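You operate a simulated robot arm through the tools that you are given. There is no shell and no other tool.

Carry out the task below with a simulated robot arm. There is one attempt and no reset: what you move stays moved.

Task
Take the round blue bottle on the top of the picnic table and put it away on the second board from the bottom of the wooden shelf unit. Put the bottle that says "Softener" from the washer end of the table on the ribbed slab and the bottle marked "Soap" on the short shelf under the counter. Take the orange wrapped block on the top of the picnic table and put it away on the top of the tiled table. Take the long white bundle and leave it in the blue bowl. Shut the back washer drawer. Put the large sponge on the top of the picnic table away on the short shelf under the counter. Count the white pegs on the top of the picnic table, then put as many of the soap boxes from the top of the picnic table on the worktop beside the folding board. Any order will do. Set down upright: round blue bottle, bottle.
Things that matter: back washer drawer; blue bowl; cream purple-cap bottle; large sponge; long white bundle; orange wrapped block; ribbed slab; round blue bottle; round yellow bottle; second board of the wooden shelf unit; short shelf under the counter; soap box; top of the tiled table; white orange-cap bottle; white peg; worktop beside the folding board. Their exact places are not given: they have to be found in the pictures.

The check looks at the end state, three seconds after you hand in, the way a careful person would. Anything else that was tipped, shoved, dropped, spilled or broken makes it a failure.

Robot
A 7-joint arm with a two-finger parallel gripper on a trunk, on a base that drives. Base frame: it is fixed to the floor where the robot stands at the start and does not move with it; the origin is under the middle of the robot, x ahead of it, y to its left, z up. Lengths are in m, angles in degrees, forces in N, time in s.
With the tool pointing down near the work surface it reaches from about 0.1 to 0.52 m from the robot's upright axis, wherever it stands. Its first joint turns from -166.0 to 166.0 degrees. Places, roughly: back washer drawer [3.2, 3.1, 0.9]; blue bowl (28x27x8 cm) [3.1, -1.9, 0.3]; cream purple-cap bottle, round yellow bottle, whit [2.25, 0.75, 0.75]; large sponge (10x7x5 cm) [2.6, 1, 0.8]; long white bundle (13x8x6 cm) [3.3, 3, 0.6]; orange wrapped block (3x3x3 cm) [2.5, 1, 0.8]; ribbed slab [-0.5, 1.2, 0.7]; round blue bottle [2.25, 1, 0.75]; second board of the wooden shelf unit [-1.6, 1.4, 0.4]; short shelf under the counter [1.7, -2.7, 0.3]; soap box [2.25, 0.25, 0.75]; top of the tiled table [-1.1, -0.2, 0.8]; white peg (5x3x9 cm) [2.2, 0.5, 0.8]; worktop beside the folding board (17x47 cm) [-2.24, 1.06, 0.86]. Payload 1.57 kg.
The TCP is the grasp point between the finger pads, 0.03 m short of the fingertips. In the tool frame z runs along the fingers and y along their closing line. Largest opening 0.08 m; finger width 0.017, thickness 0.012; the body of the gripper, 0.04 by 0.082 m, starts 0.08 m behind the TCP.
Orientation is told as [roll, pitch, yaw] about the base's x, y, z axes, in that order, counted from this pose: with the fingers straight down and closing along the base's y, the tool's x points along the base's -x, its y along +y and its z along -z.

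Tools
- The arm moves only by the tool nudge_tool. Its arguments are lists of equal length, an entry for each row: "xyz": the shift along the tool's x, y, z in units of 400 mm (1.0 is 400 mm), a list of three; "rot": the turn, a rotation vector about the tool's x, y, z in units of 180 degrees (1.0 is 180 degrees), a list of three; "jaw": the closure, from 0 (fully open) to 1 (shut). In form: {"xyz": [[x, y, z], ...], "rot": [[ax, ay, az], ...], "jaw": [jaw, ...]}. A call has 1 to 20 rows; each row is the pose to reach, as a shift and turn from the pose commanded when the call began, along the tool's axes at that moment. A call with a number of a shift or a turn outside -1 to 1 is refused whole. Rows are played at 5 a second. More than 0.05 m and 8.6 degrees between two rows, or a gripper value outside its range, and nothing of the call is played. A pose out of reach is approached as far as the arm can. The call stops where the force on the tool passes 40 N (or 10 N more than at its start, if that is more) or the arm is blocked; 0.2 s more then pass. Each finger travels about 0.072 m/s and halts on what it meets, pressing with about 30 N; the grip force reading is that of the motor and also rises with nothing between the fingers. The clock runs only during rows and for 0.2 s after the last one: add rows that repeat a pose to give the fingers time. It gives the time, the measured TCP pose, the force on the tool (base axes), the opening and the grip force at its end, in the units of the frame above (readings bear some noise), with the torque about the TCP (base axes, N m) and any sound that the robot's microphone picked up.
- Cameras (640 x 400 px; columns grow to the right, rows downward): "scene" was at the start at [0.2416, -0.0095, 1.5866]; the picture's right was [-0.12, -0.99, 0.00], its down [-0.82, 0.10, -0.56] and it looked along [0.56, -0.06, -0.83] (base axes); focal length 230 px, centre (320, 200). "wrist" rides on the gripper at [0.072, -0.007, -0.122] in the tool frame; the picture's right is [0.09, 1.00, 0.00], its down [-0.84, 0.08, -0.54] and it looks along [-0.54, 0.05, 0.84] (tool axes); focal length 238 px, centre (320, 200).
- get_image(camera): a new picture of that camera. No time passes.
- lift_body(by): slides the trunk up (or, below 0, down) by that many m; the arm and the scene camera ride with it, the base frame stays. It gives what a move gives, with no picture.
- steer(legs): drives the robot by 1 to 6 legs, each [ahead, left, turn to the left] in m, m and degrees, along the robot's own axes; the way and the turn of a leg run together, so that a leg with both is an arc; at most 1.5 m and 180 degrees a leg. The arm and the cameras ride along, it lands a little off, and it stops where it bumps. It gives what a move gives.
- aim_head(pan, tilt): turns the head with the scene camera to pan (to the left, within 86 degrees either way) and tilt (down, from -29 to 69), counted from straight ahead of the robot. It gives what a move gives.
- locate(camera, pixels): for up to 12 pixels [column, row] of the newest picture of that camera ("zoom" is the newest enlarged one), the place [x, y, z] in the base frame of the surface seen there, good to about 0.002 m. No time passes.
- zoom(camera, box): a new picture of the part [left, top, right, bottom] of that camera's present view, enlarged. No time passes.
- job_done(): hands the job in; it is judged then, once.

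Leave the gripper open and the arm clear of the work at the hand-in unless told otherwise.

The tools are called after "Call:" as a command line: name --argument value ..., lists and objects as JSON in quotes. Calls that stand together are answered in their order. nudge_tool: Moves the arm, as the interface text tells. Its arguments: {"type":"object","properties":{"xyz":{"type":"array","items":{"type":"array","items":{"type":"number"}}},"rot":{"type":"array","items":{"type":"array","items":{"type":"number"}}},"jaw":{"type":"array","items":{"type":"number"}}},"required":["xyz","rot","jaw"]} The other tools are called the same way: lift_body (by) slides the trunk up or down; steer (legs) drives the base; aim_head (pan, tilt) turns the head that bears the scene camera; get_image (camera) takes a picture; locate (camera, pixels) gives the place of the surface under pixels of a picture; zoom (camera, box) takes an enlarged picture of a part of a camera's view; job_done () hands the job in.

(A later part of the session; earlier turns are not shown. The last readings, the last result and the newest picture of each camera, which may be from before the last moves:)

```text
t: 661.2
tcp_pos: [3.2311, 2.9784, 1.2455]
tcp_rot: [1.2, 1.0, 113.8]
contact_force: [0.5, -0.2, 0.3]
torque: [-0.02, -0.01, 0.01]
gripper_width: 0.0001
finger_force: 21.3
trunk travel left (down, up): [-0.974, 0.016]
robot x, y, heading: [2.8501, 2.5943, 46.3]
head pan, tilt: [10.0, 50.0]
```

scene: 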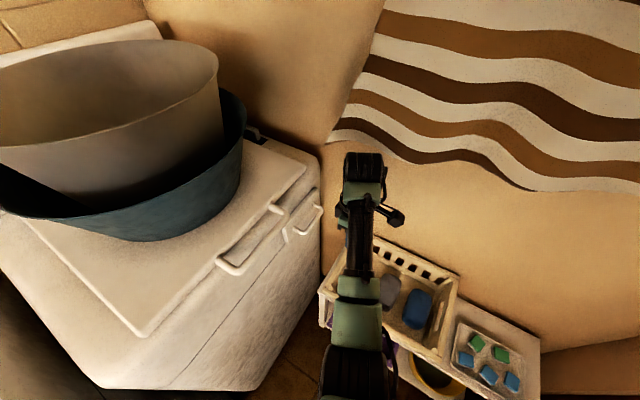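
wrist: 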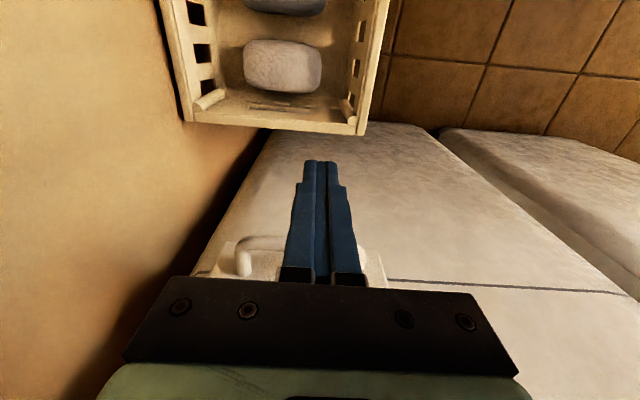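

I fix the ~1° tilt and open the gripper.

Call:
nudge_tool --xyz '[[0, 0, 0], [0, 0, 0], [0, 0, 0], [0, 0, 0], [0, 0, 0], [0, 0, 0]]' --rot '[[0.0067, -0.0056, 0], [0.0067, -0.0056, 0], [0.0067, -0.0056, 0], [0.0067, -0.0056, 0], [0.0067, -0.0056, 0], [0.0067, -0.0056, 0]]' --jaw '[0.7, 0.4, 0, 0, 0, 0]'

```text
t: 662.6
tcp_pos: [3.2315, 2.9773, 1.2449]
tcp_rot: [0.1, 0.1, 113.9]
contact_force: [-0.9, -0.2, -0.2]
torque: [-0.02, 0.01, 0.01]
gripper_width: 0.0799
finger_force: 0.0
trunk travel left (down, up): [-0.974, 0.016]
robot x, y, heading: [2.8498, 2.5987, 46.1]
head pan, tilt: [10.0, 50.0]
```

Rotate to yaw ≈29.7° above the white bundle (slightly offset toward the grey one to clear the basket wall).

Call:
nudge_tool --xyz '[[0.008, -0.013, 0], [0.016, -0.027, 0], [0.024, -0.04, 0], [0.032, -0.053, 0], [0.04, -0.066, 0], [0.048, -0.08, 0], [0.056, -0.093, 0], [0.064, -0.106, 0], [0.072, -0.12, 0], [0.08, -0.133, 0], [0.0873, -0.146, 0], [0.0873, -0.146, 0]]' --rot '[[0, 0, 0.0425], [0, 0, 0.085], [0, 0, 0.1276], [0, 0, 0.1701], [0, 0, 0.2126], [0, 0, 0.2552], [0, 0, 0.2977], [0, 0, 0.3402], [0, 0, 0.3827], [0, 0, 0.4253], [0, 0, 0.4678], [0, 0, 0.4678]]' --jaw '[0, 0, 0, 0, 0, 0, 0, 0, 0, 0, 0, 0]'

Call:
lift_body --by -0.4

Call:
get_image --camera "wrist"

Call:
get_image --camera "scene"

```text
t: 665.2
tcp_pos: [3.2985, 2.9692, 1.2448]
tcp_rot: [0.0, 0.0, 29.6]
contact_force: [0.8, 0.7, -0.4]
torque: [0.05, 0.0, 0.0]
gripper_width: 0.0801
finger_force: 0.0
trunk travel left (down, up): [-0.974, 0.016]
robot x, y, heading: [2.8453, 2.5984, 46.3]
head pan, tilt: [10.0, 50.0]
```

```text
t: 666.1
tcp_pos: [3.2962, 2.9682, 1.2165]
tcp_rot: [0.0, 0.0, 29.6]
contact_force: [-17.8, -12.9, 6.1]
torque: [0.95, -1.68, -0.41]
gripper_width: 0.08
finger_force: 0.0
trunk travel left (down, up): [-0.94, 0.05]
robot x, y, heading: [2.8458, 2.5987, 46.2]
head pan, tilt: [10.0, 50.0]
stopped: the force on the tool passed its limit at 43 N (the readings are from after the stop); the commanded pose is now the measured one
```

```text
taken
```

wrist: 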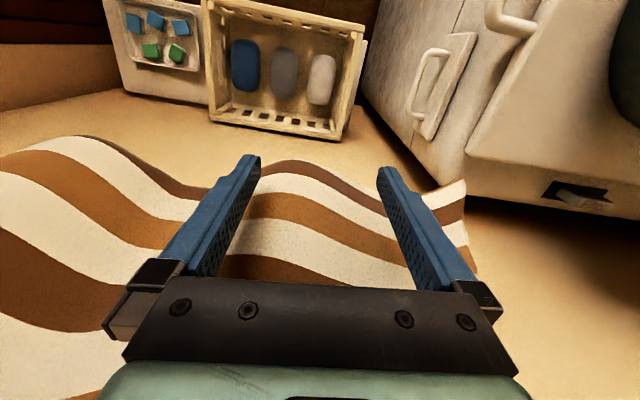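

```text
taken
```

scene: 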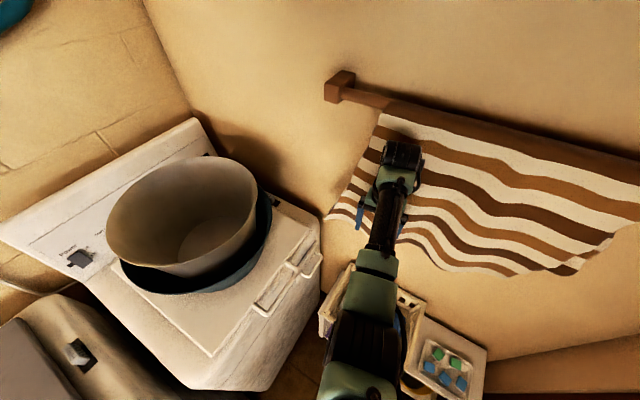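

The hand touched the hanging towel near the wall. I back off 0.1 m toward the robot first, then lower, and will move in beneath the towel.

Call:
nudge_tool --xyz '[[0.05, 0, 0], [0.12, 0, 0], [0.2, 0, 0], [0.27, 0, 0]]' --rot '[[0, 0, 0], [0, 0, 0], [0, 0, 0], [0, 0, 0]]' --jaw '[0, 0, 0, 0]'

Call:
get_image --camera "scene"

Call:
locate --camera "scene" --pixels '[[335, 205], [400, 240], [450, 270], [500, 275], [360, 170], [470, 200], [420, 150]]'

```text
t: 667.1
tcp_pos: [3.206, 2.9138, 1.2156]
tcp_rot: [-0.1, -0.3, 29.6]
contact_force: [0.4, -0.2, -0.1]
torque: [0.03, 0.0, -0.02]
gripper_width: 0.0801
finger_force: 0.0
trunk travel left (down, up): [-0.94, 0.05]
robot x, y, heading: [2.8481, 2.5986, 46.5]
head pan, tilt: [10.0, 50.0]
```

```text
taken
```

scene: 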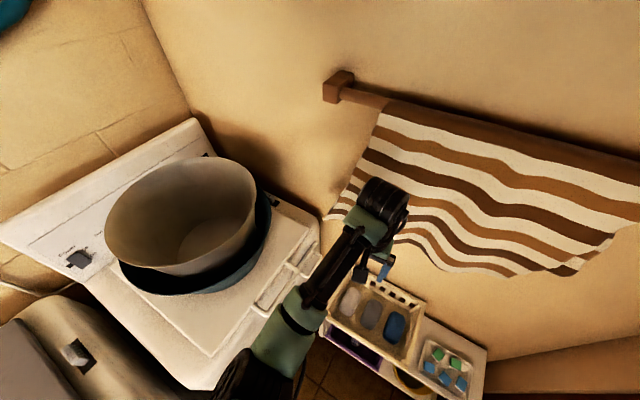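

```text
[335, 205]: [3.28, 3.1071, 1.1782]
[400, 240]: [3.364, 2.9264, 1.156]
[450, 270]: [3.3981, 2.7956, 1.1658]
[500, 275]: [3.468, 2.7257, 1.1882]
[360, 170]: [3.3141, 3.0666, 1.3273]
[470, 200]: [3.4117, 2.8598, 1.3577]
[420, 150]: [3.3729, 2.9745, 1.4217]
```

Towel's lower edge is z≈1.156. I lower the trunk 0.4 here (TCP ≈0.816), where the hand is clear of the towel.

Call:
lift_body --by -0.4

Call:
get_image --camera "wrist"

```text
t: 670.9
tcp_pos: [3.2054, 2.9162, 0.8157]
tcp_rot: [-0.1, -0.3, 29.6]
contact_force: [-0.2, 0.0, -0.3]
torque: [0.01, -0.01, 0.0]
gripper_width: 0.0799
finger_force: 0.0
trunk travel left (down, up): [-0.54, 0.45]
robot x, y, heading: [2.8468, 2.5993, 46.1]
head pan, tilt: [10.0, 50.0]
```

```text
taken
```

wrist: 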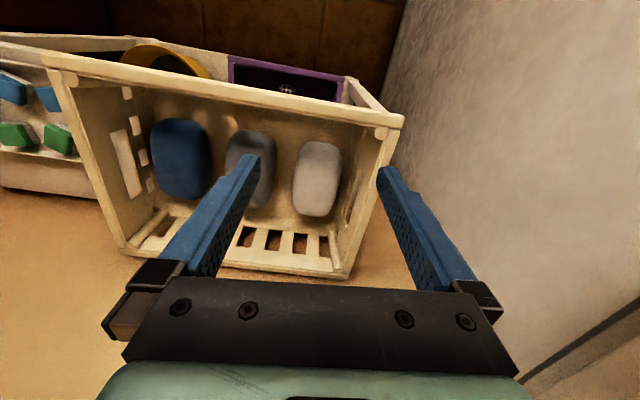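

Call:
nudge_tool --xyz '[[-0.09, 0, 0], [-0.18, 0, 0], [-0.269, 0, 0], [-0.269, 0, 0]]' --rot '[[0, 0.0017, 0], [0, 0.0017, 0], [0, 0.0017, 0], [0, 0.0017, 0]]' --jaw '[0, 0, 0, 0]'

Call:
get_image --camera "wrist"

Call:
zoom --camera "wrist" --box '[220, 60, 420, 200]'

```text
t: 671.9
tcp_pos: [3.3012, 2.9704, 0.8164]
tcp_rot: [-0.1, -0.1, 29.6]
contact_force: [-0.6, 1.0, -0.3]
torque: [-0.02, 0.03, 0.02]
gripper_width: 0.0801
finger_force: 0.0
trunk travel left (down, up): [-0.54, 0.45]
robot x, y, heading: [2.8471, 2.5999, 46.4]
head pan, tilt: [10.0, 50.0]
```

```text
taken
```

wrist: 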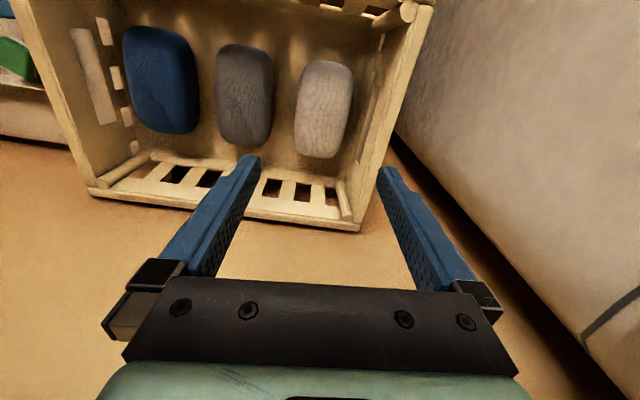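

```text
2.86 times, centred on (320, 130) of wrist
```

zoom: 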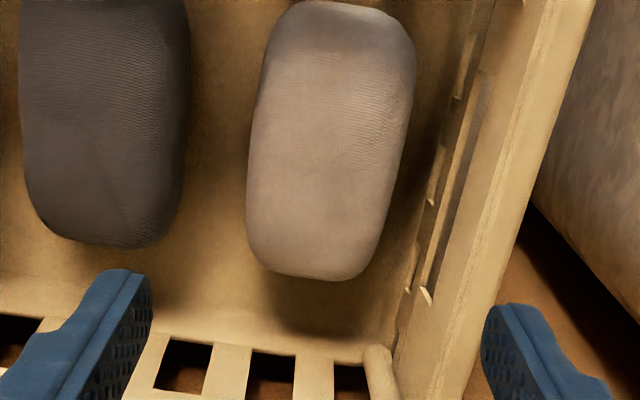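

I re-measure the bundle and wall from this closer view.

Call:
locate --camera "zoom" --pixels '[[330, 140], [262, 140], [397, 140], [340, 12], [315, 265], [245, 140], [420, 140], [435, 140], [445, 140], [190, 140], [180, 140], [460, 140]]'

```text
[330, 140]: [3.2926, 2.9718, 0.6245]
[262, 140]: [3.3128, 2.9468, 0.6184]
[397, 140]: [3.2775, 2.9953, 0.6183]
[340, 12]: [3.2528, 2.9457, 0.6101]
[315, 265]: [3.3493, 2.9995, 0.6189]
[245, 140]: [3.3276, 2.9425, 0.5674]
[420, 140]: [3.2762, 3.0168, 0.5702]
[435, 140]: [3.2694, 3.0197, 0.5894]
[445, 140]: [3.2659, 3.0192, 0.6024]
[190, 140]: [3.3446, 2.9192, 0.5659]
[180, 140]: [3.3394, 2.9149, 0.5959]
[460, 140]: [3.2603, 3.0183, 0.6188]
```

Bundle width ≈7.6 cm, centre ≈5 mm toward the wall side. I shift 2.5 mm that way and lower 0.14 m (tips stay just above the bundle).

Call:
nudge_tool --xyz '[[0, 0.00625, 0], [0, 0.00625, 0]]' --rot '[[0, 0, 0], [0, 0, 0]]' --jaw '[0, 0]'

Call:
lift_body --by -0.14

Call:
get_image --camera "wrist"

```text
t: 672.5
tcp_pos: [3.2986, 2.9726, 0.8152]
tcp_rot: [-0.1, 0.1, 29.6]
contact_force: [-0.1, 0.7, 0.7]
torque: [0.0, 0.0, 0.03]
gripper_width: 0.0801
finger_force: 0.1
trunk travel left (down, up): [-0.54, 0.45]
robot x, y, heading: [2.8447, 2.6014, 46.3]
head pan, tilt: [10.0, 50.0]
```

```text
t: 674.2
tcp_pos: [3.2984, 2.9718, 0.6749]
tcp_rot: [-0.1, -0.1, 29.7]
contact_force: [0.0, 0.1, -0.2]
torque: [0.0, 0.01, 0.0]
gripper_width: 0.08
finger_force: 0.1
trunk travel left (down, up): [-0.4, 0.59]
robot x, y, heading: [2.8468, 2.5997, 46.1]
head pan, tilt: [10.0, 50.0]
```

```text
taken
```

wrist: 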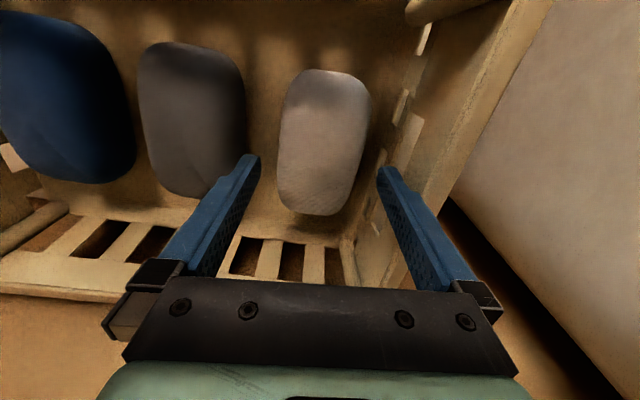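

Both fingertips are in the gaps beside the bundle. Descend slowly 0.06 m.

Call:
nudge_tool --xyz '[[0, 0, 0.03], [0, 0, 0.06], [0, 0, 0.09], [0, 0, 0.12], [0, 0, 0.145], [0, 0, 0.155], [0, 0, 0.155]]' --rot '[[0, 0, 0], [0, 0, 0], [0, 0, 0], [0, 0, 0], [0, 0, 0], [0, 0, 0], [0, 0, 0]]' --jaw '[0, 0, 0, 0, 0, 0, 0]'

Call:
get_image --camera "wrist"

```text
t: 675.8
tcp_pos: [3.2995, 2.9717, 0.6133]
tcp_rot: [-0.1, 0.2, 29.6]
contact_force: [0.5, 0.2, 0.7]
torque: [-0.02, 0.01, 0.0]
gripper_width: 0.0803
finger_force: 0.0
trunk travel left (down, up): [-0.4, 0.59]
robot x, y, heading: [2.8465, 2.5987, 46.4]
head pan, tilt: [10.0, 50.0]
```

```text
taken
```

wrist: 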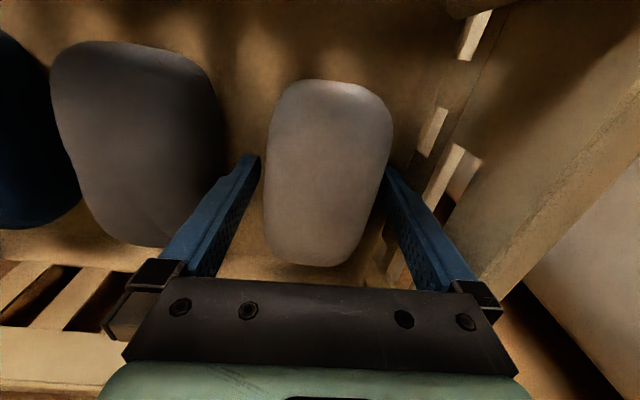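

No contact forces: the bundle is between the pads. Close.

Call:
nudge_tool --xyz '[[0, 0, 0], [0, 0, 0], [0, 0, 0], [0, 0, 0], [0, 0, 0]]' --rot '[[0, 0, 0], [0, 0, 0], [0, 0, 0], [0, 0, 0], [0, 0, 0]]' --jaw '[0.3, 0.6, 1, 1, 1]'

Call:
lift_body --by 0.05

Call:
get_image --camera "wrist"

```text
t: 677.0
tcp_pos: [3.2974, 2.9719, 0.6141]
tcp_rot: [-0.2, 0.1, 29.6]
contact_force: [-0.4, 0.1, 0.3]
torque: [0.02, 0.02, 0.0]
gripper_width: 0.0729
finger_force: 29.9
trunk travel left (down, up): [-0.4, 0.59]
robot x, y, heading: [2.8477, 2.5988, 46.2]
head pan, tilt: [10.0, 50.0]
```

```text
t: 677.9
tcp_pos: [3.2991, 2.9723, 0.6642]
tcp_rot: [0.0, 0.1, 29.7]
contact_force: [0.0, 0.4, -1.6]
torque: [-0.01, 0.0, 0.03]
gripper_width: 0.0729
finger_force: 30.1
trunk travel left (down, up): [-0.45, 0.54]
robot x, y, heading: [2.8468, 2.5991, 46.4]
head pan, tilt: [10.0, 50.0]
```

```text
taken
```

wrist: 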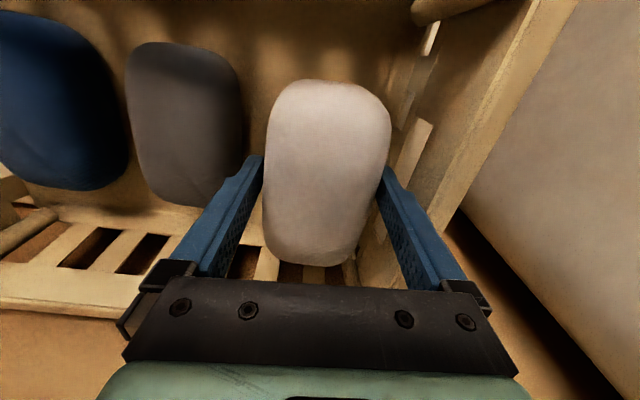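

Lifting well. Raise 0.15 more (still below the towel), then retract from the wall before rising fully.

Call:
lift_body --by 0.15

Call:
nudge_tool --xyz '[[0.08, 0, 0], [0.16, 0, 0], [0.24, 0, 0], [0.3, 0, 0]]' --rot '[[0, 0, 0], [0, 0, 0], [0, 0, 0], [0, 0, 0]]' --jaw '[1, 1, 1, 1]'

Call:
lift_body --by 0.38

Call:
get_image --camera "wrist"

Call:
get_image --camera "scene"

```text
t: 679.6
tcp_pos: [3.298, 2.9722, 0.8137]
tcp_rot: [-0.1, 0.1, 29.6]
contact_force: [0.5, 0.2, -1.7]
torque: [-0.03, 0.05, 0.02]
gripper_width: 0.0727
finger_force: 30.6
trunk travel left (down, up): [-0.6, 0.39]
robot x, y, heading: [2.8451, 2.6013, 46.2]
head pan, tilt: [10.0, 50.0]
```

```text
t: 680.6
tcp_pos: [3.1928, 2.9128, 0.815]
tcp_rot: [0.0, 0.1, 29.6]
contact_force: [0.0, -0.3, -1.2]
torque: [-0.01, 0.03, 0.03]
gripper_width: 0.0726
finger_force: 30.0
trunk travel left (down, up): [-0.6, 0.39]
robot x, y, heading: [2.8464, 2.5975, 46.6]
head pan, tilt: [10.0, 50.0]
```

```text
t: 684.3
tcp_pos: [3.1942, 2.9134, 1.1932]
tcp_rot: [0.0, 0.1, 29.6]
contact_force: [-0.5, -0.2, -2.0]
torque: [0.0, 0.02, 0.0]
gripper_width: 0.0725
finger_force: 30.2
trunk travel left (down, up): [-0.98, 0.01]
robot x, y, heading: [2.8483, 2.6004, 46.5]
head pan, tilt: [10.0, 50.0]
```

```text
taken
```

wrist: 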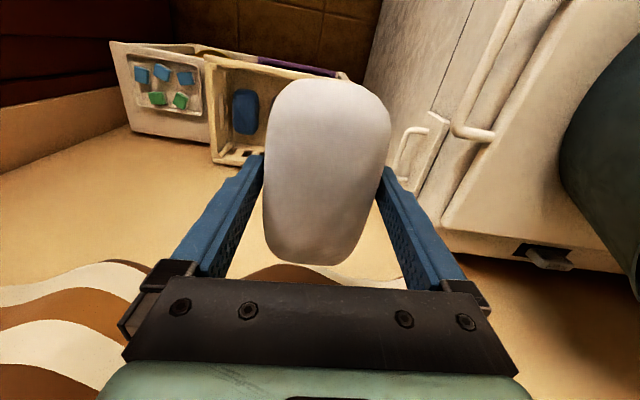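

```text
taken
```

scene: 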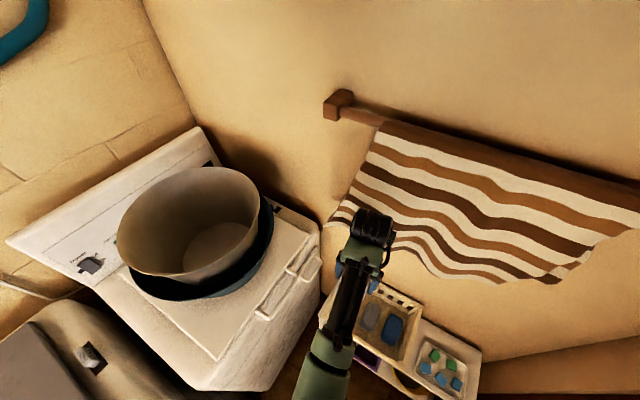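

Bundle held securely. I drive out the way I came: three reverse legs.

Call:
steer --legs '[[-0.7, 0.114, 0], [-0.6, 0.3, 0], [-0.89, -0.32, 0], [0, 0, -120]]'

```text
t: 701.0
tcp_pos: [1.3697, 0.6143, 1.1952]
tcp_rot: [-0.1, 0.1, -90.7]
contact_force: [-0.5, 0.2, -1.4]
torque: [0.03, 0.01, 0.01]
gripper_width: 0.0715
finger_force: 29.2
trunk travel left (down, up): [-0.98, 0.01]
robot x, y, heading: [1.2717, 1.0718, -74.0]
head pan, tilt: [10.0, 50.0]
```

Opening shrank slightly (0.0729→0.0715); I check the hold.

Call:
get_image --camera "wrist"

```text
taken
```

wrist: 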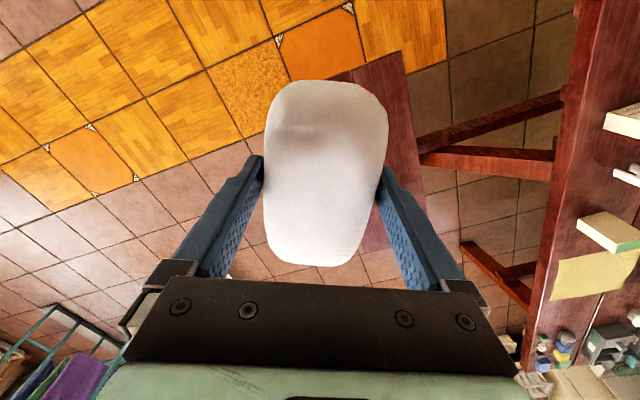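

The grip is slowly creeping because I hold the bundle above its widest line. I'll set it down briefly on the empty left part of the picnic table and re-grip lower. First I move the base to about (1.60, 1.05).

Call:
steer --legs '[[0.11, 0.312, 0]]'

```text
t: 703.2
tcp_pos: [1.7011, 0.5971, 1.1943]
tcp_rot: [0.0, 0.1, -90.8]
contact_force: [-0.7, 0.3, -1.6]
torque: [0.01, -0.03, 0.04]
gripper_width: 0.0717
finger_force: 30.2
trunk travel left (down, up): [-0.98, 0.01]
robot x, y, heading: [1.6035, 1.0521, -74.1]
head pan, tilt: [10.0, 50.0]
```

Call:
nudge_tool --xyz '[[0.06, 0.094, 0], [0.12, 0.188, 0], [0.18, 0.282, 0], [0.24, 0.376, 0], [0.3, 0.47, 0], [0.36, 0.563, 0], [0.42, 0.657, 0], [0.48, 0.751, 0], [0.54, 0.845, 0], [0.596, 0.939, 0], [0.596, 0.939, 0]]' --rot '[[0, 0, 0], [0, 0, 0], [0, 0, 0], [0, 0, 0], [0, 0, 0], [0, 0, 0], [0, 0, 0], [0, 0, 0], [0, 0, 0], [0, 0, 0], [0, 0, 0]]' --jaw '[1, 1, 1, 1, 1, 1, 1, 1, 1, 1, 1]'

Call:
get_image --camera "wrist"

Call:
get_image --camera "scene"

```text
t: 705.6
tcp_pos: [2.0807, 0.8306, 1.1947]
tcp_rot: [-0.1, 0.0, -90.8]
contact_force: [0.3, 0.0, -2.0]
torque: [0.01, -0.03, 0.01]
gripper_width: 0.0712
finger_force: 29.9
trunk travel left (down, up): [-0.98, 0.01]
robot x, y, heading: [1.6042, 1.0556, -74.3]
head pan, tilt: [10.0, 50.0]
```

```text
taken
```

wrist: 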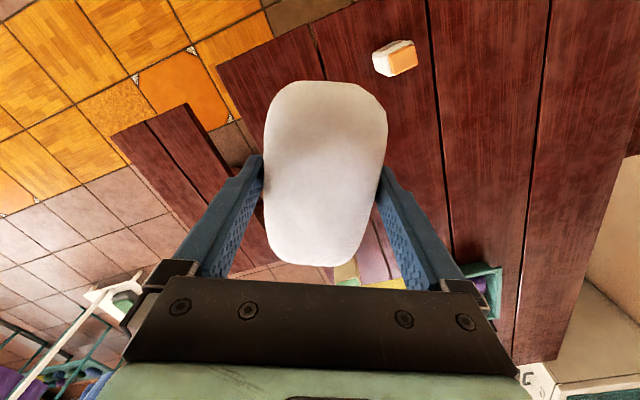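

```text
taken
```

scene: 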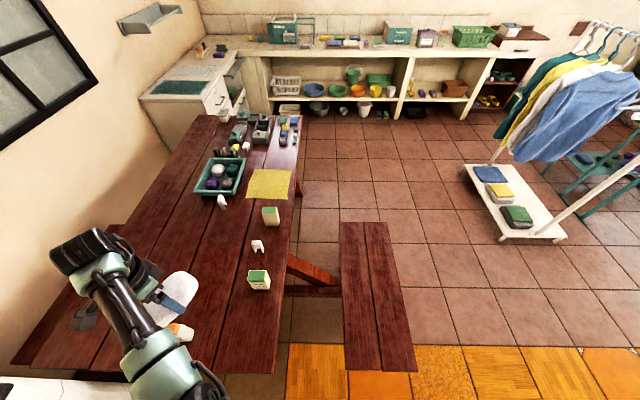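

The bundle is over free table surface, Starch 11 cm away. I lower 0.365 and nudge down to contact.

Call:
lift_body --by -0.365

Call:
nudge_tool --xyz '[[0, 0, 0.03], [0, 0, 0.055], [0, 0, 0.065], [0, 0, 0.065]]' --rot '[[0, 0, 0], [0, 0, 0], [0, 0, 0], [0, 0, 0]]' --jaw '[1, 1, 1, 1]'

```text
t: 709.2
tcp_pos: [2.0802, 0.8308, 0.8299]
tcp_rot: [-0.1, 0.0, -90.7]
contact_force: [0.2, 0.7, -1.6]
torque: [0.01, -0.02, -0.02]
gripper_width: 0.0711
finger_force: 29.7
trunk travel left (down, up): [-0.615, 0.375]
robot x, y, heading: [1.6061, 1.0555, -74.3]
head pan, tilt: [10.0, 50.0]
```

```text
t: 710.2
tcp_pos: [2.0808, 0.8309, 0.8034]
tcp_rot: [-0.1, 0.0, -90.8]
contact_force: [-0.3, 0.9, -2.4]
torque: [0.05, 0.01, 0.01]
gripper_width: 0.0712
finger_force: 30.4
trunk travel left (down, up): [-0.615, 0.375]
robot x, y, heading: [1.6079, 1.0558, -74.2]
head pan, tilt: [10.0, 50.0]
```

Call:
nudge_tool --xyz '[[0, 0, 0.005], [0, 0, 0.01], [0, 0, 0.014], [0, 0, 0.014]]' --rot '[[0, 0, 0], [0, 0, 0], [0, 0, 0], [0, 0, 0]]' --jaw '[1, 1, 1, 1]'

```text
t: 711.2
tcp_pos: [2.0798, 0.8304, 0.7986]
tcp_rot: [-0.1, 0.0, -90.8]
contact_force: [-0.7, -0.2, 0.4]
torque: [-0.01, 0.05, -0.04]
gripper_width: 0.071
finger_force: 29.9
trunk travel left (down, up): [-0.615, 0.375]
robot x, y, heading: [1.6053, 1.0549, -73.9]
head pan, tilt: [10.0, 50.0]
```

Touching. Open, descend so tips are ~4 mm above the table (TCP 0.784), and close again.

Call:
nudge_tool --xyz '[[0, 0, 0], [0, 0, 0], [0, 0, 0], [0, 0, 0], [0, 0, 0.018], [0, 0, 0.036], [0, 0, 0.036]]' --rot '[[0, 0, 0], [0, 0, 0], [0, 0, 0], [0, 0, 0], [0, 0, 0], [0, 0, 0], [0, 0, 0]]' --jaw '[0.05, 0, 0, 0, 0, 0, 0]'

Call:
get_image --camera "wrist"

```text
t: 712.8
tcp_pos: [2.0799, 0.8297, 0.7839]
tcp_rot: [0.1, -0.1, -90.7]
contact_force: [0.0, 0.2, 0.5]
torque: [0.0, 0.03, 0.03]
gripper_width: 0.0799
finger_force: 0.0
trunk travel left (down, up): [-0.615, 0.375]
robot x, y, heading: [1.6091, 1.0543, -74.0]
head pan, tilt: [10.0, 50.0]
```

```text
taken
```

wrist: 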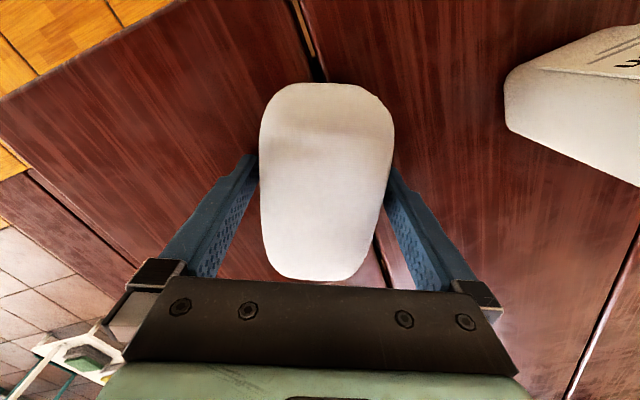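

Call:
nudge_tool --xyz '[[0, 0, 0], [0, 0, 0], [0, 0, 0], [0, 0, 0], [0, 0, 0]]' --rot '[[0, 0, 0], [0, 0, 0], [0, 0, 0], [0, 0, 0], [0, 0, 0]]' --jaw '[0.3, 0.6, 1, 1, 1]'

Call:
lift_body --by 0.37

Call:
get_image --camera "wrist"

```text
t: 714.0
tcp_pos: [2.0802, 0.8303, 0.7836]
tcp_rot: [-0.1, 0.0, -90.8]
contact_force: [0.5, 0.6, 0.0]
torque: [-0.02, 0.01, -0.02]
gripper_width: 0.0711
finger_force: 29.7
trunk travel left (down, up): [-0.615, 0.375]
robot x, y, heading: [1.6066, 1.0557, -74.1]
head pan, tilt: [10.0, 50.0]
```

```text
t: 717.6
tcp_pos: [2.0804, 0.8297, 1.1529]
tcp_rot: [-0.1, 0.0, -90.9]
contact_force: [0.2, 0.1, -0.8]
torque: [0.0, -0.01, -0.01]
gripper_width: 0.0712
finger_force: 30.6
trunk travel left (down, up): [-0.985, 0.005]
robot x, y, heading: [1.6067, 1.0558, -73.9]
head pan, tilt: [10.0, 50.0]
```

```text
taken
```

wrist: 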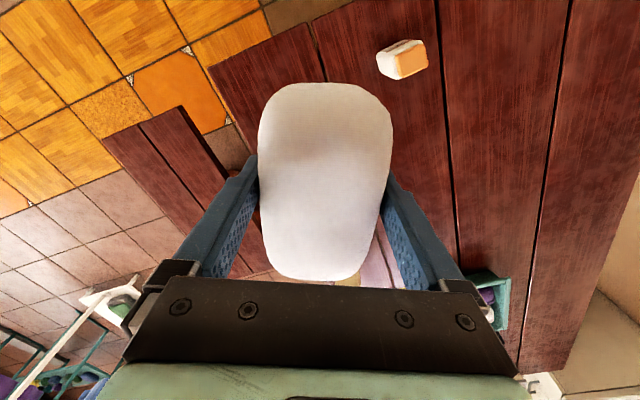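

Re-gripped with the pads lower (tips near its underside). I swing the arm back in front and set off for the bowl.

Call:
nudge_tool --xyz '[[-0.06, -0.094, 0], [-0.12, -0.188, 0], [-0.18, -0.282, 0], [-0.24, -0.376, 0], [-0.3, -0.47, 0], [-0.36, -0.563, 0], [-0.42, -0.657, 0], [-0.48, -0.751, 0], [-0.54, -0.845, 0], [-0.596, -0.9, 0]]' --rot '[[0, 0, 0], [0, 0, 0], [0, 0, 0], [0, 0, 0], [0, 0, 0], [0, 0, 0], [0, 0, 0], [0, 0, 0], [0, 0, 0], [0, 0, 0]]' --jaw '[1, 1, 1, 1, 1, 1, 1, 1, 1, 1]'

Call:
steer --legs '[[-0.03, -0.5, 0], [1.12, -0.26, 0]]'

```text
t: 719.8
tcp_pos: [1.7156, 0.5972, 1.1528]
tcp_rot: [-0.1, 0.1, -90.8]
contact_force: [-0.1, -0.8, -1.3]
torque: [0.01, 0.01, 0.0]
gripper_width: 0.0704
finger_force: 29.8
trunk travel left (down, up): [-0.985, 0.005]
robot x, y, heading: [1.6032, 1.0565, -74.2]
head pan, tilt: [10.0, 50.0]
```

```text
t: 728.2
tcp_pos: [1.2888, -0.6562, 1.1543]
tcp_rot: [-0.1, 0.0, -90.7]
contact_force: [-0.2, -0.7, -0.3]
torque: [-0.01, 0.01, 0.0]
gripper_width: 0.0703
finger_force: 30.1
trunk travel left (down, up): [-0.985, 0.005]
robot x, y, heading: [1.18, -0.2022, -74.2]
head pan, tilt: [10.0, 50.0]
```

Call:
steer --legs '[[1.135, 0.531, 0], [0.21, 0.56, 0]]'

Call:
aim_head --pan 10 --tilt 45

Call:
get_image --camera "scene"

Call:
get_image --camera "wrist"

```text
t: 737.4
tcp_pos: [2.6996, -1.6495, 1.152]
tcp_rot: [0.0, 0.0, -90.7]
contact_force: [-0.6, 0.3, -2.0]
torque: [0.0, -0.01, -0.02]
gripper_width: 0.0702
finger_force: 29.9
trunk travel left (down, up): [-0.985, 0.005]
robot x, y, heading: [2.5877, -1.1969, -74.0]
head pan, tilt: [10.0, 50.0]
```

```text
t: 738.1
tcp_pos: [2.6995, -1.6505, 1.1523]
tcp_rot: [-0.2, 0.1, -90.7]
contact_force: [-0.2, -0.7, -1.5]
torque: [-0.01, 0.0, -0.03]
gripper_width: 0.0704
finger_force: 30.1
trunk travel left (down, up): [-0.985, 0.005]
robot x, y, heading: [2.5891, -1.1906, -74.1]
head pan, tilt: [10.0, 45.0]
```

```text
taken
```

scene: 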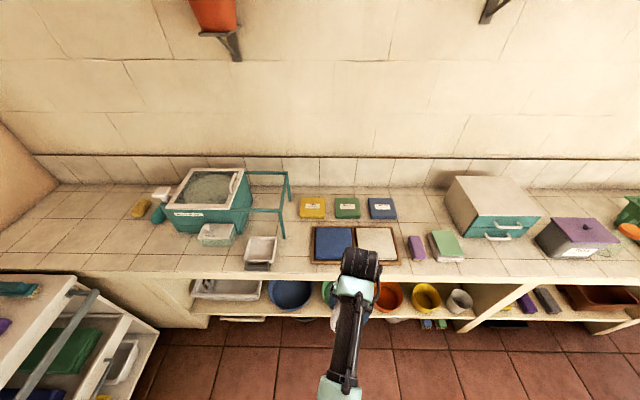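

```text
taken
```

wrist: 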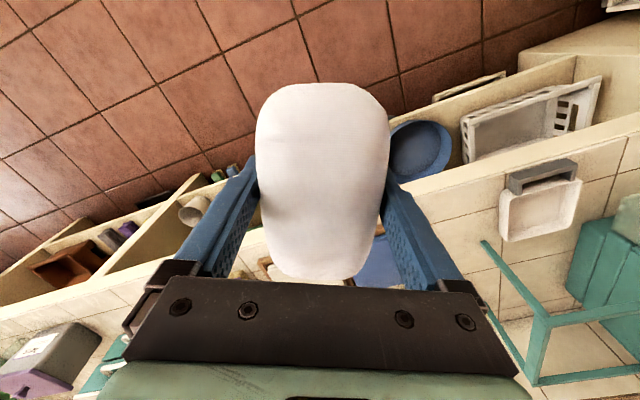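

The blue bowl is at scene (290,293). I zoom and locate its rim and base.

Call:
zoom --camera "scene" --box '[250, 255, 350, 325]'

Call:
locate --camera "zoom" --pixels '[[260, 240], [130, 200], [380, 200], [255, 320], [255, 350], [250, 200], [450, 220], [300, 260], [200, 260], [255, 160], [255, 130], [100, 280]]'

```text
5.71 times, centred on (300, 290) of scene
```

zoom: 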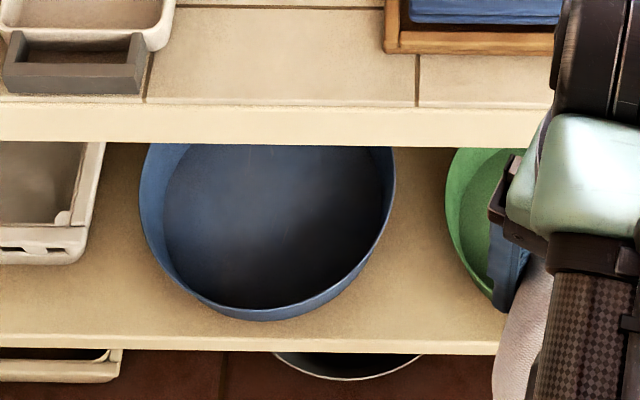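

```text
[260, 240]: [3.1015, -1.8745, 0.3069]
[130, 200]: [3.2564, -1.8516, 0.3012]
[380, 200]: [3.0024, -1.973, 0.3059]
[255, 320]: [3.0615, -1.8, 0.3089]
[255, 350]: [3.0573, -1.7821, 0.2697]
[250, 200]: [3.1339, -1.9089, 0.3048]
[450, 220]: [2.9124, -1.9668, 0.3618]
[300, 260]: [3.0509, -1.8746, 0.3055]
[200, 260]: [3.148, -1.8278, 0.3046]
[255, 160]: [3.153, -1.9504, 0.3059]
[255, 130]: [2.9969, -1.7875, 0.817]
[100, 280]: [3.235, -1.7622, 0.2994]
```

I check the bowl's rim height and the apron's lower edge.

Call:
locate --camera "zoom" --pixels '[[250, 312], [230, 310], [340, 285], [393, 190], [145, 200], [180, 285], [255, 142], [500, 140], [60, 140], [255, 150], [390, 160], [150, 160]]'

```text
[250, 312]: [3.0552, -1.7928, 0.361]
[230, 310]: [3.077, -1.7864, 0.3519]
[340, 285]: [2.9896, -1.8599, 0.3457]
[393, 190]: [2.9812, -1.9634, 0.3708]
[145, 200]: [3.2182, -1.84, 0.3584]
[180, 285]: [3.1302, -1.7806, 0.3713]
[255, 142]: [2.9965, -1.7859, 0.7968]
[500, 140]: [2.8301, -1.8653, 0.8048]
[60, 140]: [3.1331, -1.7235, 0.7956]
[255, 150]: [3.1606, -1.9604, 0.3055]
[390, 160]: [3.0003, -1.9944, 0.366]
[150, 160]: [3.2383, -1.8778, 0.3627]
```

Rim z≈0.37; apron bottom ≈0.795; bowl centre ≈(3.106, −1.918). I turn 11° left and shift to line up for a straight approach.

Call:
steer --legs '[[0, 0, 11], [0.069, 0.162, 0]]'

```text
t: 740.3
tcp_pos: [2.9599, -1.6087, 1.1536]
tcp_rot: [0.0, 0.1, -79.7]
contact_force: [0.3, 0.6, -2.0]
torque: [-0.01, -0.03, -0.02]
gripper_width: 0.0703
finger_force: 30.1
trunk travel left (down, up): [-0.985, 0.005]
robot x, y, heading: [2.7666, -1.1795, -62.7]
head pan, tilt: [10.0, 45.0]
```

Lined up (f=2.015, n=2.698). Lower the trunk 0.4 + 0.32.

Call:
lift_body --by -0.4

Call:
lift_body --by -0.32

Call:
aim_head --pan 0 --tilt 35

Call:
get_image --camera "scene"

Call:
get_image --camera "wrist"

```text
t: 744.1
tcp_pos: [2.9614, -1.6096, 0.7528]
tcp_rot: [-0.1, 0.2, -79.7]
contact_force: [-0.1, -0.6, -1.4]
torque: [-0.02, 0.02, 0.01]
gripper_width: 0.0699
finger_force: 30.3
trunk travel left (down, up): [-0.585, 0.405]
robot x, y, heading: [2.7688, -1.181, -63.1]
head pan, tilt: [10.0, 45.0]
```

```text
t: 747.3
tcp_pos: [2.9606, -1.6088, 0.4326]
tcp_rot: [0.0, 0.1, -79.7]
contact_force: [0.3, -0.3, -1.8]
torque: [0.01, -0.02, -0.01]
gripper_width: 0.07
finger_force: 29.6
trunk travel left (down, up): [-0.265, 0.725]
robot x, y, heading: [2.7668, -1.1816, -63.1]
head pan, tilt: [10.0, 45.0]
```

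```text
t: 748.0
tcp_pos: [2.9598, -1.6088, 0.4324]
tcp_rot: [-0.1, 0.1, -79.6]
contact_force: [0.1, 0.9, -1.6]
torque: [0.01, -0.02, 0.02]
gripper_width: 0.07
finger_force: 30.2
trunk travel left (down, up): [-0.265, 0.725]
robot x, y, heading: [2.7666, -1.1825, -63.0]
head pan, tilt: [0.0, 35.0]
```

```text
taken
```

scene: 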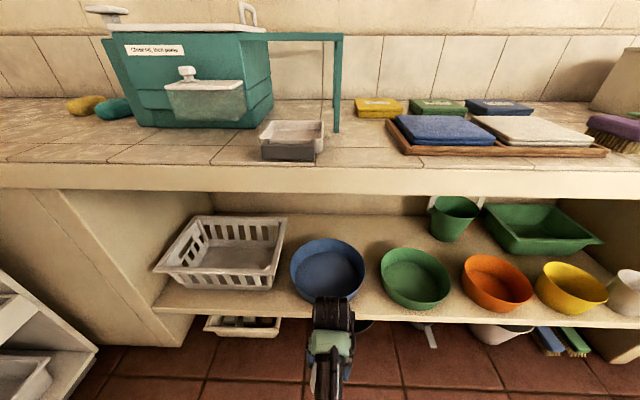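

```text
taken
```

wrist: 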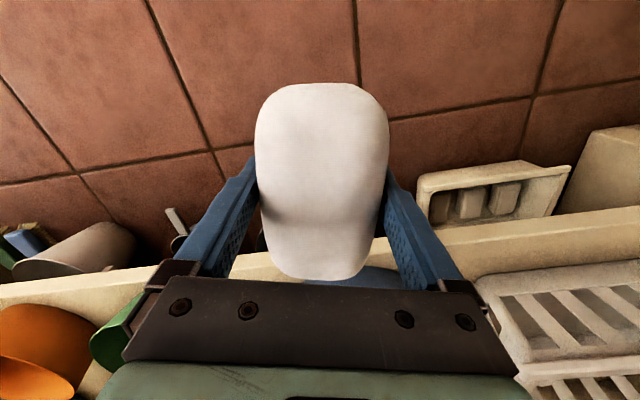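

The bowl is straight ahead; bundle bottom (0.399) is above the rim (0.37). I drive 0.2 m in, then extend the arm.

Call:
steer --legs '[[0.2, -0.008, 0]]'

Call:
get_image --camera "scene"

Call:
locate --camera "scene" --pixels '[[320, 340], [325, 360], [320, 300], [325, 385], [320, 240], [320, 225]]'

```text
t: 749.6
tcp_pos: [3.0436, -1.7882, 0.4329]
tcp_rot: [0.0, 0.1, -79.7]
contact_force: [0.1, 0.4, -1.9]
torque: [-0.03, 0.02, 0.01]
gripper_width: 0.0702
finger_force: 29.7
trunk travel left (down, up): [-0.265, 0.725]
robot x, y, heading: [2.8456, -1.3632, -63.0]
head pan, tilt: [0.0, 35.0]
```

```text
taken
```

scene: 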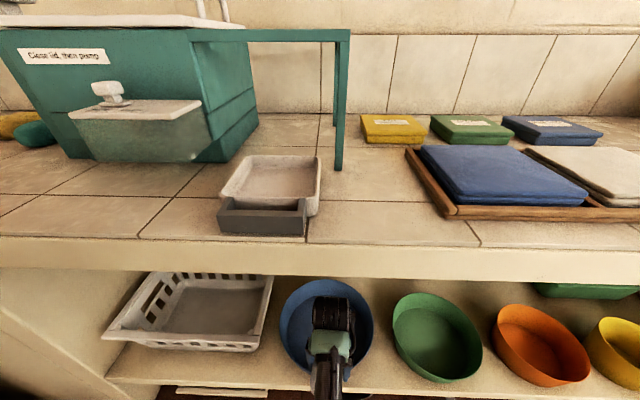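

```text
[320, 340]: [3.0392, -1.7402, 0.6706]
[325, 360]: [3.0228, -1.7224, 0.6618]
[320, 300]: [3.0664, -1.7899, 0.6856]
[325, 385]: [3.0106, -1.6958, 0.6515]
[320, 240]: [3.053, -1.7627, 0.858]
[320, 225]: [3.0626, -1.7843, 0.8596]
```

Wrist top at 0.686 < apron 0.795. Extend the arm 0.134 m straight in.

Call:
nudge_tool --xyz '[[-0.08, 0.021, 0], [-0.16, 0.041, 0], [-0.24, 0.062, 0], [-0.324, 0.083, 0], [-0.324, 0.083, 0]]' --rot '[[0, 0, 0], [0, 0, 0], [0, 0, 0], [0, 0, 0], [0, 0, 0]]' --jaw '[1, 1, 1, 1, 1]'

Call:
get_image --camera "wrist"

Call:
get_image --camera "scene"

```text
t: 750.8
tcp_pos: [3.0998, -1.9109, 0.4334]
tcp_rot: [-0.1, 0.0, -79.7]
contact_force: [-0.6, 0.5, -0.9]
torque: [0.0, -0.02, -0.01]
gripper_width: 0.0703
finger_force: 29.9
trunk travel left (down, up): [-0.265, 0.725]
robot x, y, heading: [2.8451, -1.3595, -63.2]
head pan, tilt: [0.0, 35.0]
```

```text
taken
```

wrist: 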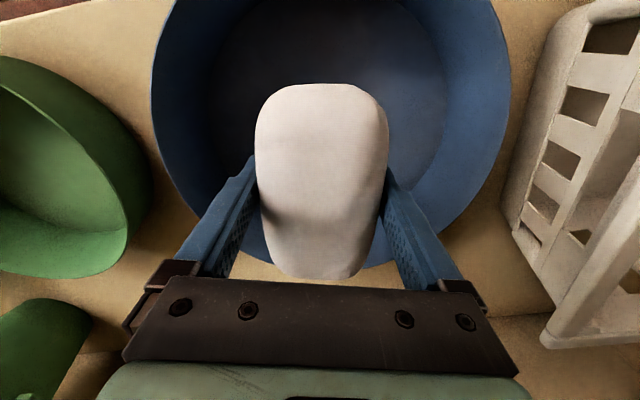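

```text
taken
```

scene: 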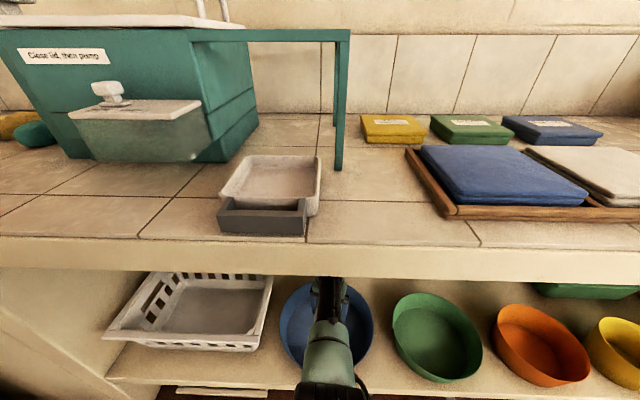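

I verify the bowl's rim relative to the TCP from the wrist view.

Call:
locate --camera "wrist" --pixels '[[156, 90], [506, 90], [240, 235], [440, 225], [200, 30], [480, 30], [330, 40], [420, 150], [230, 140]]'

```text
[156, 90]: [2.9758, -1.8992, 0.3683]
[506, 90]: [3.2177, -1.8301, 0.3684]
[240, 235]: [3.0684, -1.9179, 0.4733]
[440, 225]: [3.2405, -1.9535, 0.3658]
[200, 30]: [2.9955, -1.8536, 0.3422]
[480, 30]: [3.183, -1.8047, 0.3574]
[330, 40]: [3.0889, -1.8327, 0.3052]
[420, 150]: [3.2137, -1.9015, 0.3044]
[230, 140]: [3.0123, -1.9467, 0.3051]
```

TCP is 1 cm from the bowl's centre. I lower with the trunk 0.088 m, then fine-nudge.

Call:
lift_body --by -0.088

Call:
get_image --camera "wrist"

```text
t: 752.1
tcp_pos: [3.0996, -1.91, 0.3437]
tcp_rot: [0.0, 0.1, -79.7]
contact_force: [0.0, -0.1, -1.0]
torque: [0.04, -0.02, 0.01]
gripper_width: 0.0699
finger_force: 30.0
trunk travel left (down, up): [-0.177, 0.813]
robot x, y, heading: [2.8408, -1.3596, -63.0]
head pan, tilt: [0.0, 35.0]
```

```text
taken
```

wrist: 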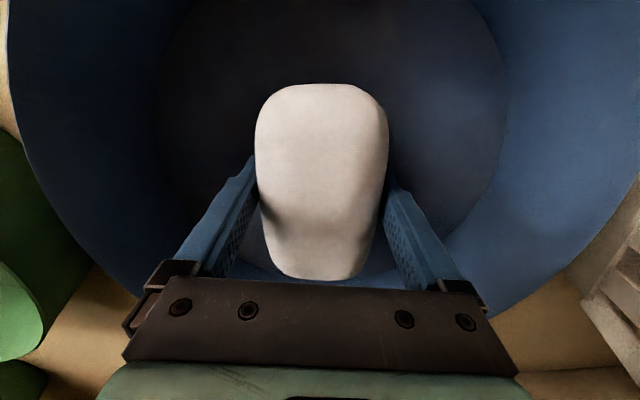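

5 mm above the bowl floor. Lower 4 mm more by trunk and release.

Call:
lift_body --by -0.004

Call:
nudge_tool --xyz '[[0, 0, 0], [0, 0, 0], [0, 0, 0], [0, 0, 0], [0, 0, 0]]' --rot '[[0, 0, 0], [0, 0, 0], [0, 0, 0], [0, 0, 0], [0, 0, 0]]' --jaw '[0.1, 0, 0, 0, 0]'

Call:
lift_body --by 0.09

Call:
get_image --camera "wrist"

```text
t: 752.6
tcp_pos: [3.1009, -1.9102, 0.3414]
tcp_rot: [-0.2, 0.0, -79.6]
contact_force: [-1.0, 2.9, 5.2]
torque: [-0.13, 0.19, -0.09]
gripper_width: 0.07
finger_force: 30.3
trunk travel left (down, up): [-0.173, 0.817]
robot x, y, heading: [2.8486, -1.3596, -62.7]
head pan, tilt: [0.0, 35.0]
```

```text
t: 753.8
tcp_pos: [3.1001, -1.9095, 0.3403]
tcp_rot: [-0.1, 0.1, -79.7]
contact_force: [-0.2, 0.7, 0.5]
torque: [0.02, 0.0, 0.0]
gripper_width: 0.0799
finger_force: 0.1
trunk travel left (down, up): [-0.173, 0.817]
robot x, y, heading: [2.8443, -1.3609, -63.3]
head pan, tilt: [0.0, 35.0]
```

```text
t: 755.0
tcp_pos: [3.0995, -1.91, 0.4299]
tcp_rot: [0.0, 0.1, -79.7]
contact_force: [0.6, -0.5, -0.5]
torque: [-0.02, -0.01, 0.02]
gripper_width: 0.08
finger_force: 0.1
trunk travel left (down, up): [-0.263, 0.727]
robot x, y, heading: [2.8457, -1.3637, -62.8]
head pan, tilt: [0.0, 35.0]
```

```text
taken
```

wrist: 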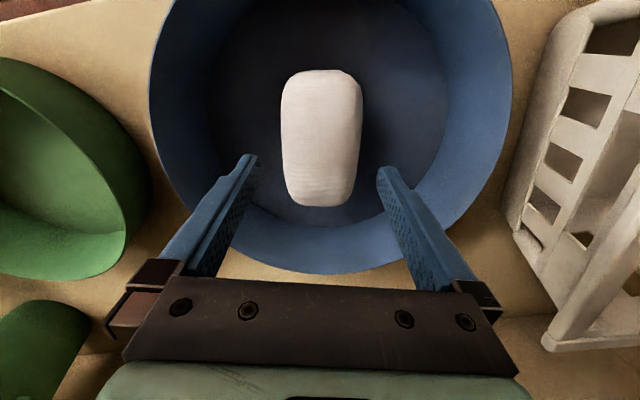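

The bundle lies in the blue bowl. I back out and raise, then look at the table from this side to double-check the white peg count.

Call:
steer --legs '[[-0.3, 0.012, 0]]'

Call:
lift_body --by 0.4

Call:
lift_body --by 0.32

Call:
aim_head --pan 0 --tilt 45

Call:
get_image --camera "scene"

```text
t: 757.1
tcp_pos: [2.9755, -1.6363, 0.4307]
tcp_rot: [0.0, 0.1, -79.6]
contact_force: [0.5, 0.6, -0.2]
torque: [0.01, 0.0, 0.03]
gripper_width: 0.0801
finger_force: 0.2
trunk travel left (down, up): [-0.263, 0.727]
robot x, y, heading: [2.7232, -1.0898, -62.8]
head pan, tilt: [0.0, 35.0]
```

```text
t: 760.9
tcp_pos: [2.9759, -1.6373, 0.8294]
tcp_rot: [-0.1, 0.1, -79.6]
contact_force: [-0.6, -0.2, 0.7]
torque: [0.0, -0.02, -0.01]
gripper_width: 0.08
finger_force: 0.2
trunk travel left (down, up): [-0.663, 0.327]
robot x, y, heading: [2.7187, -1.0871, -62.8]
head pan, tilt: [0.0, 35.0]
```

```text
t: 764.1
tcp_pos: [2.9749, -1.6365, 1.1507]
tcp_rot: [-0.1, 0.1, -79.6]
contact_force: [-0.8, 0.0, -0.2]
torque: [-0.01, 0.02, 0.01]
gripper_width: 0.08
finger_force: 0.0
trunk travel left (down, up): [-0.983, 0.007]
robot x, y, heading: [2.7217, -1.089, -62.9]
head pan, tilt: [0.0, 35.0]
```

```text
t: 764.8
tcp_pos: [2.9764, -1.6376, 1.1502]
tcp_rot: [-0.1, 0.2, -79.6]
contact_force: [-0.1, -0.3, -0.4]
torque: [-0.02, 0.01, 0.0]
gripper_width: 0.0801
finger_force: 0.0
trunk travel left (down, up): [-0.983, 0.007]
robot x, y, heading: [2.7234, -1.0873, -62.9]
head pan, tilt: [0.0, 45.0]
```

```text
taken
```

scene: 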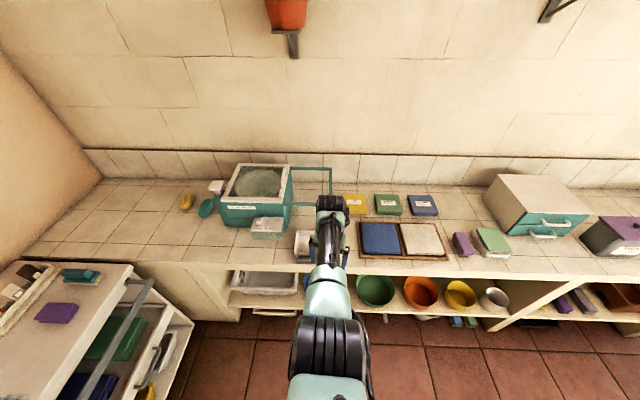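

Call:
steer --legs '[[-0.05, -0.67, 0], [0, 0, 130]]'

Call:
aim_head --pan 0 --tilt 35

Call:
get_image --camera "scene"

```text
t: 773.9
tcp_pos: [2.3694, -0.8, 1.1509]
tcp_rot: [0.0, 0.1, 50.0]
contact_force: [0.3, -0.4, 0.1]
torque: [0.03, 0.03, -0.01]
gripper_width: 0.0801
finger_force: 0.0
trunk travel left (down, up): [-0.983, 0.007]
robot x, y, heading: [2.11, -1.3461, 66.9]
head pan, tilt: [0.0, 45.0]
```

```text
t: 774.6
tcp_pos: [2.369, -0.8016, 1.1501]
tcp_rot: [0.0, 0.1, 49.9]
contact_force: [-0.7, -0.2, 0.7]
torque: [-0.02, 0.0, -0.02]
gripper_width: 0.0797
finger_force: 0.0
trunk travel left (down, up): [-0.983, 0.007]
robot x, y, heading: [2.1043, -1.3446, 66.8]
head pan, tilt: [0.0, 35.0]
```

```text
taken
```

scene: 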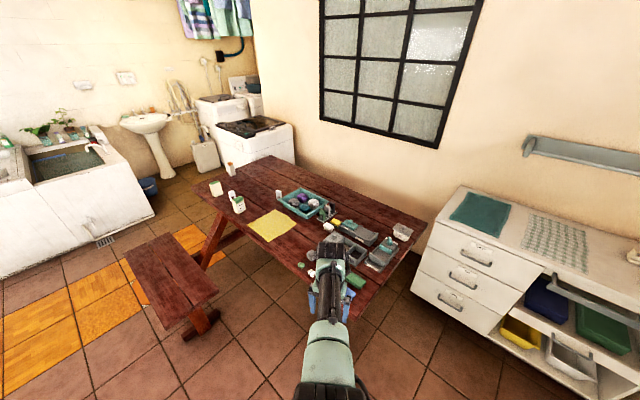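

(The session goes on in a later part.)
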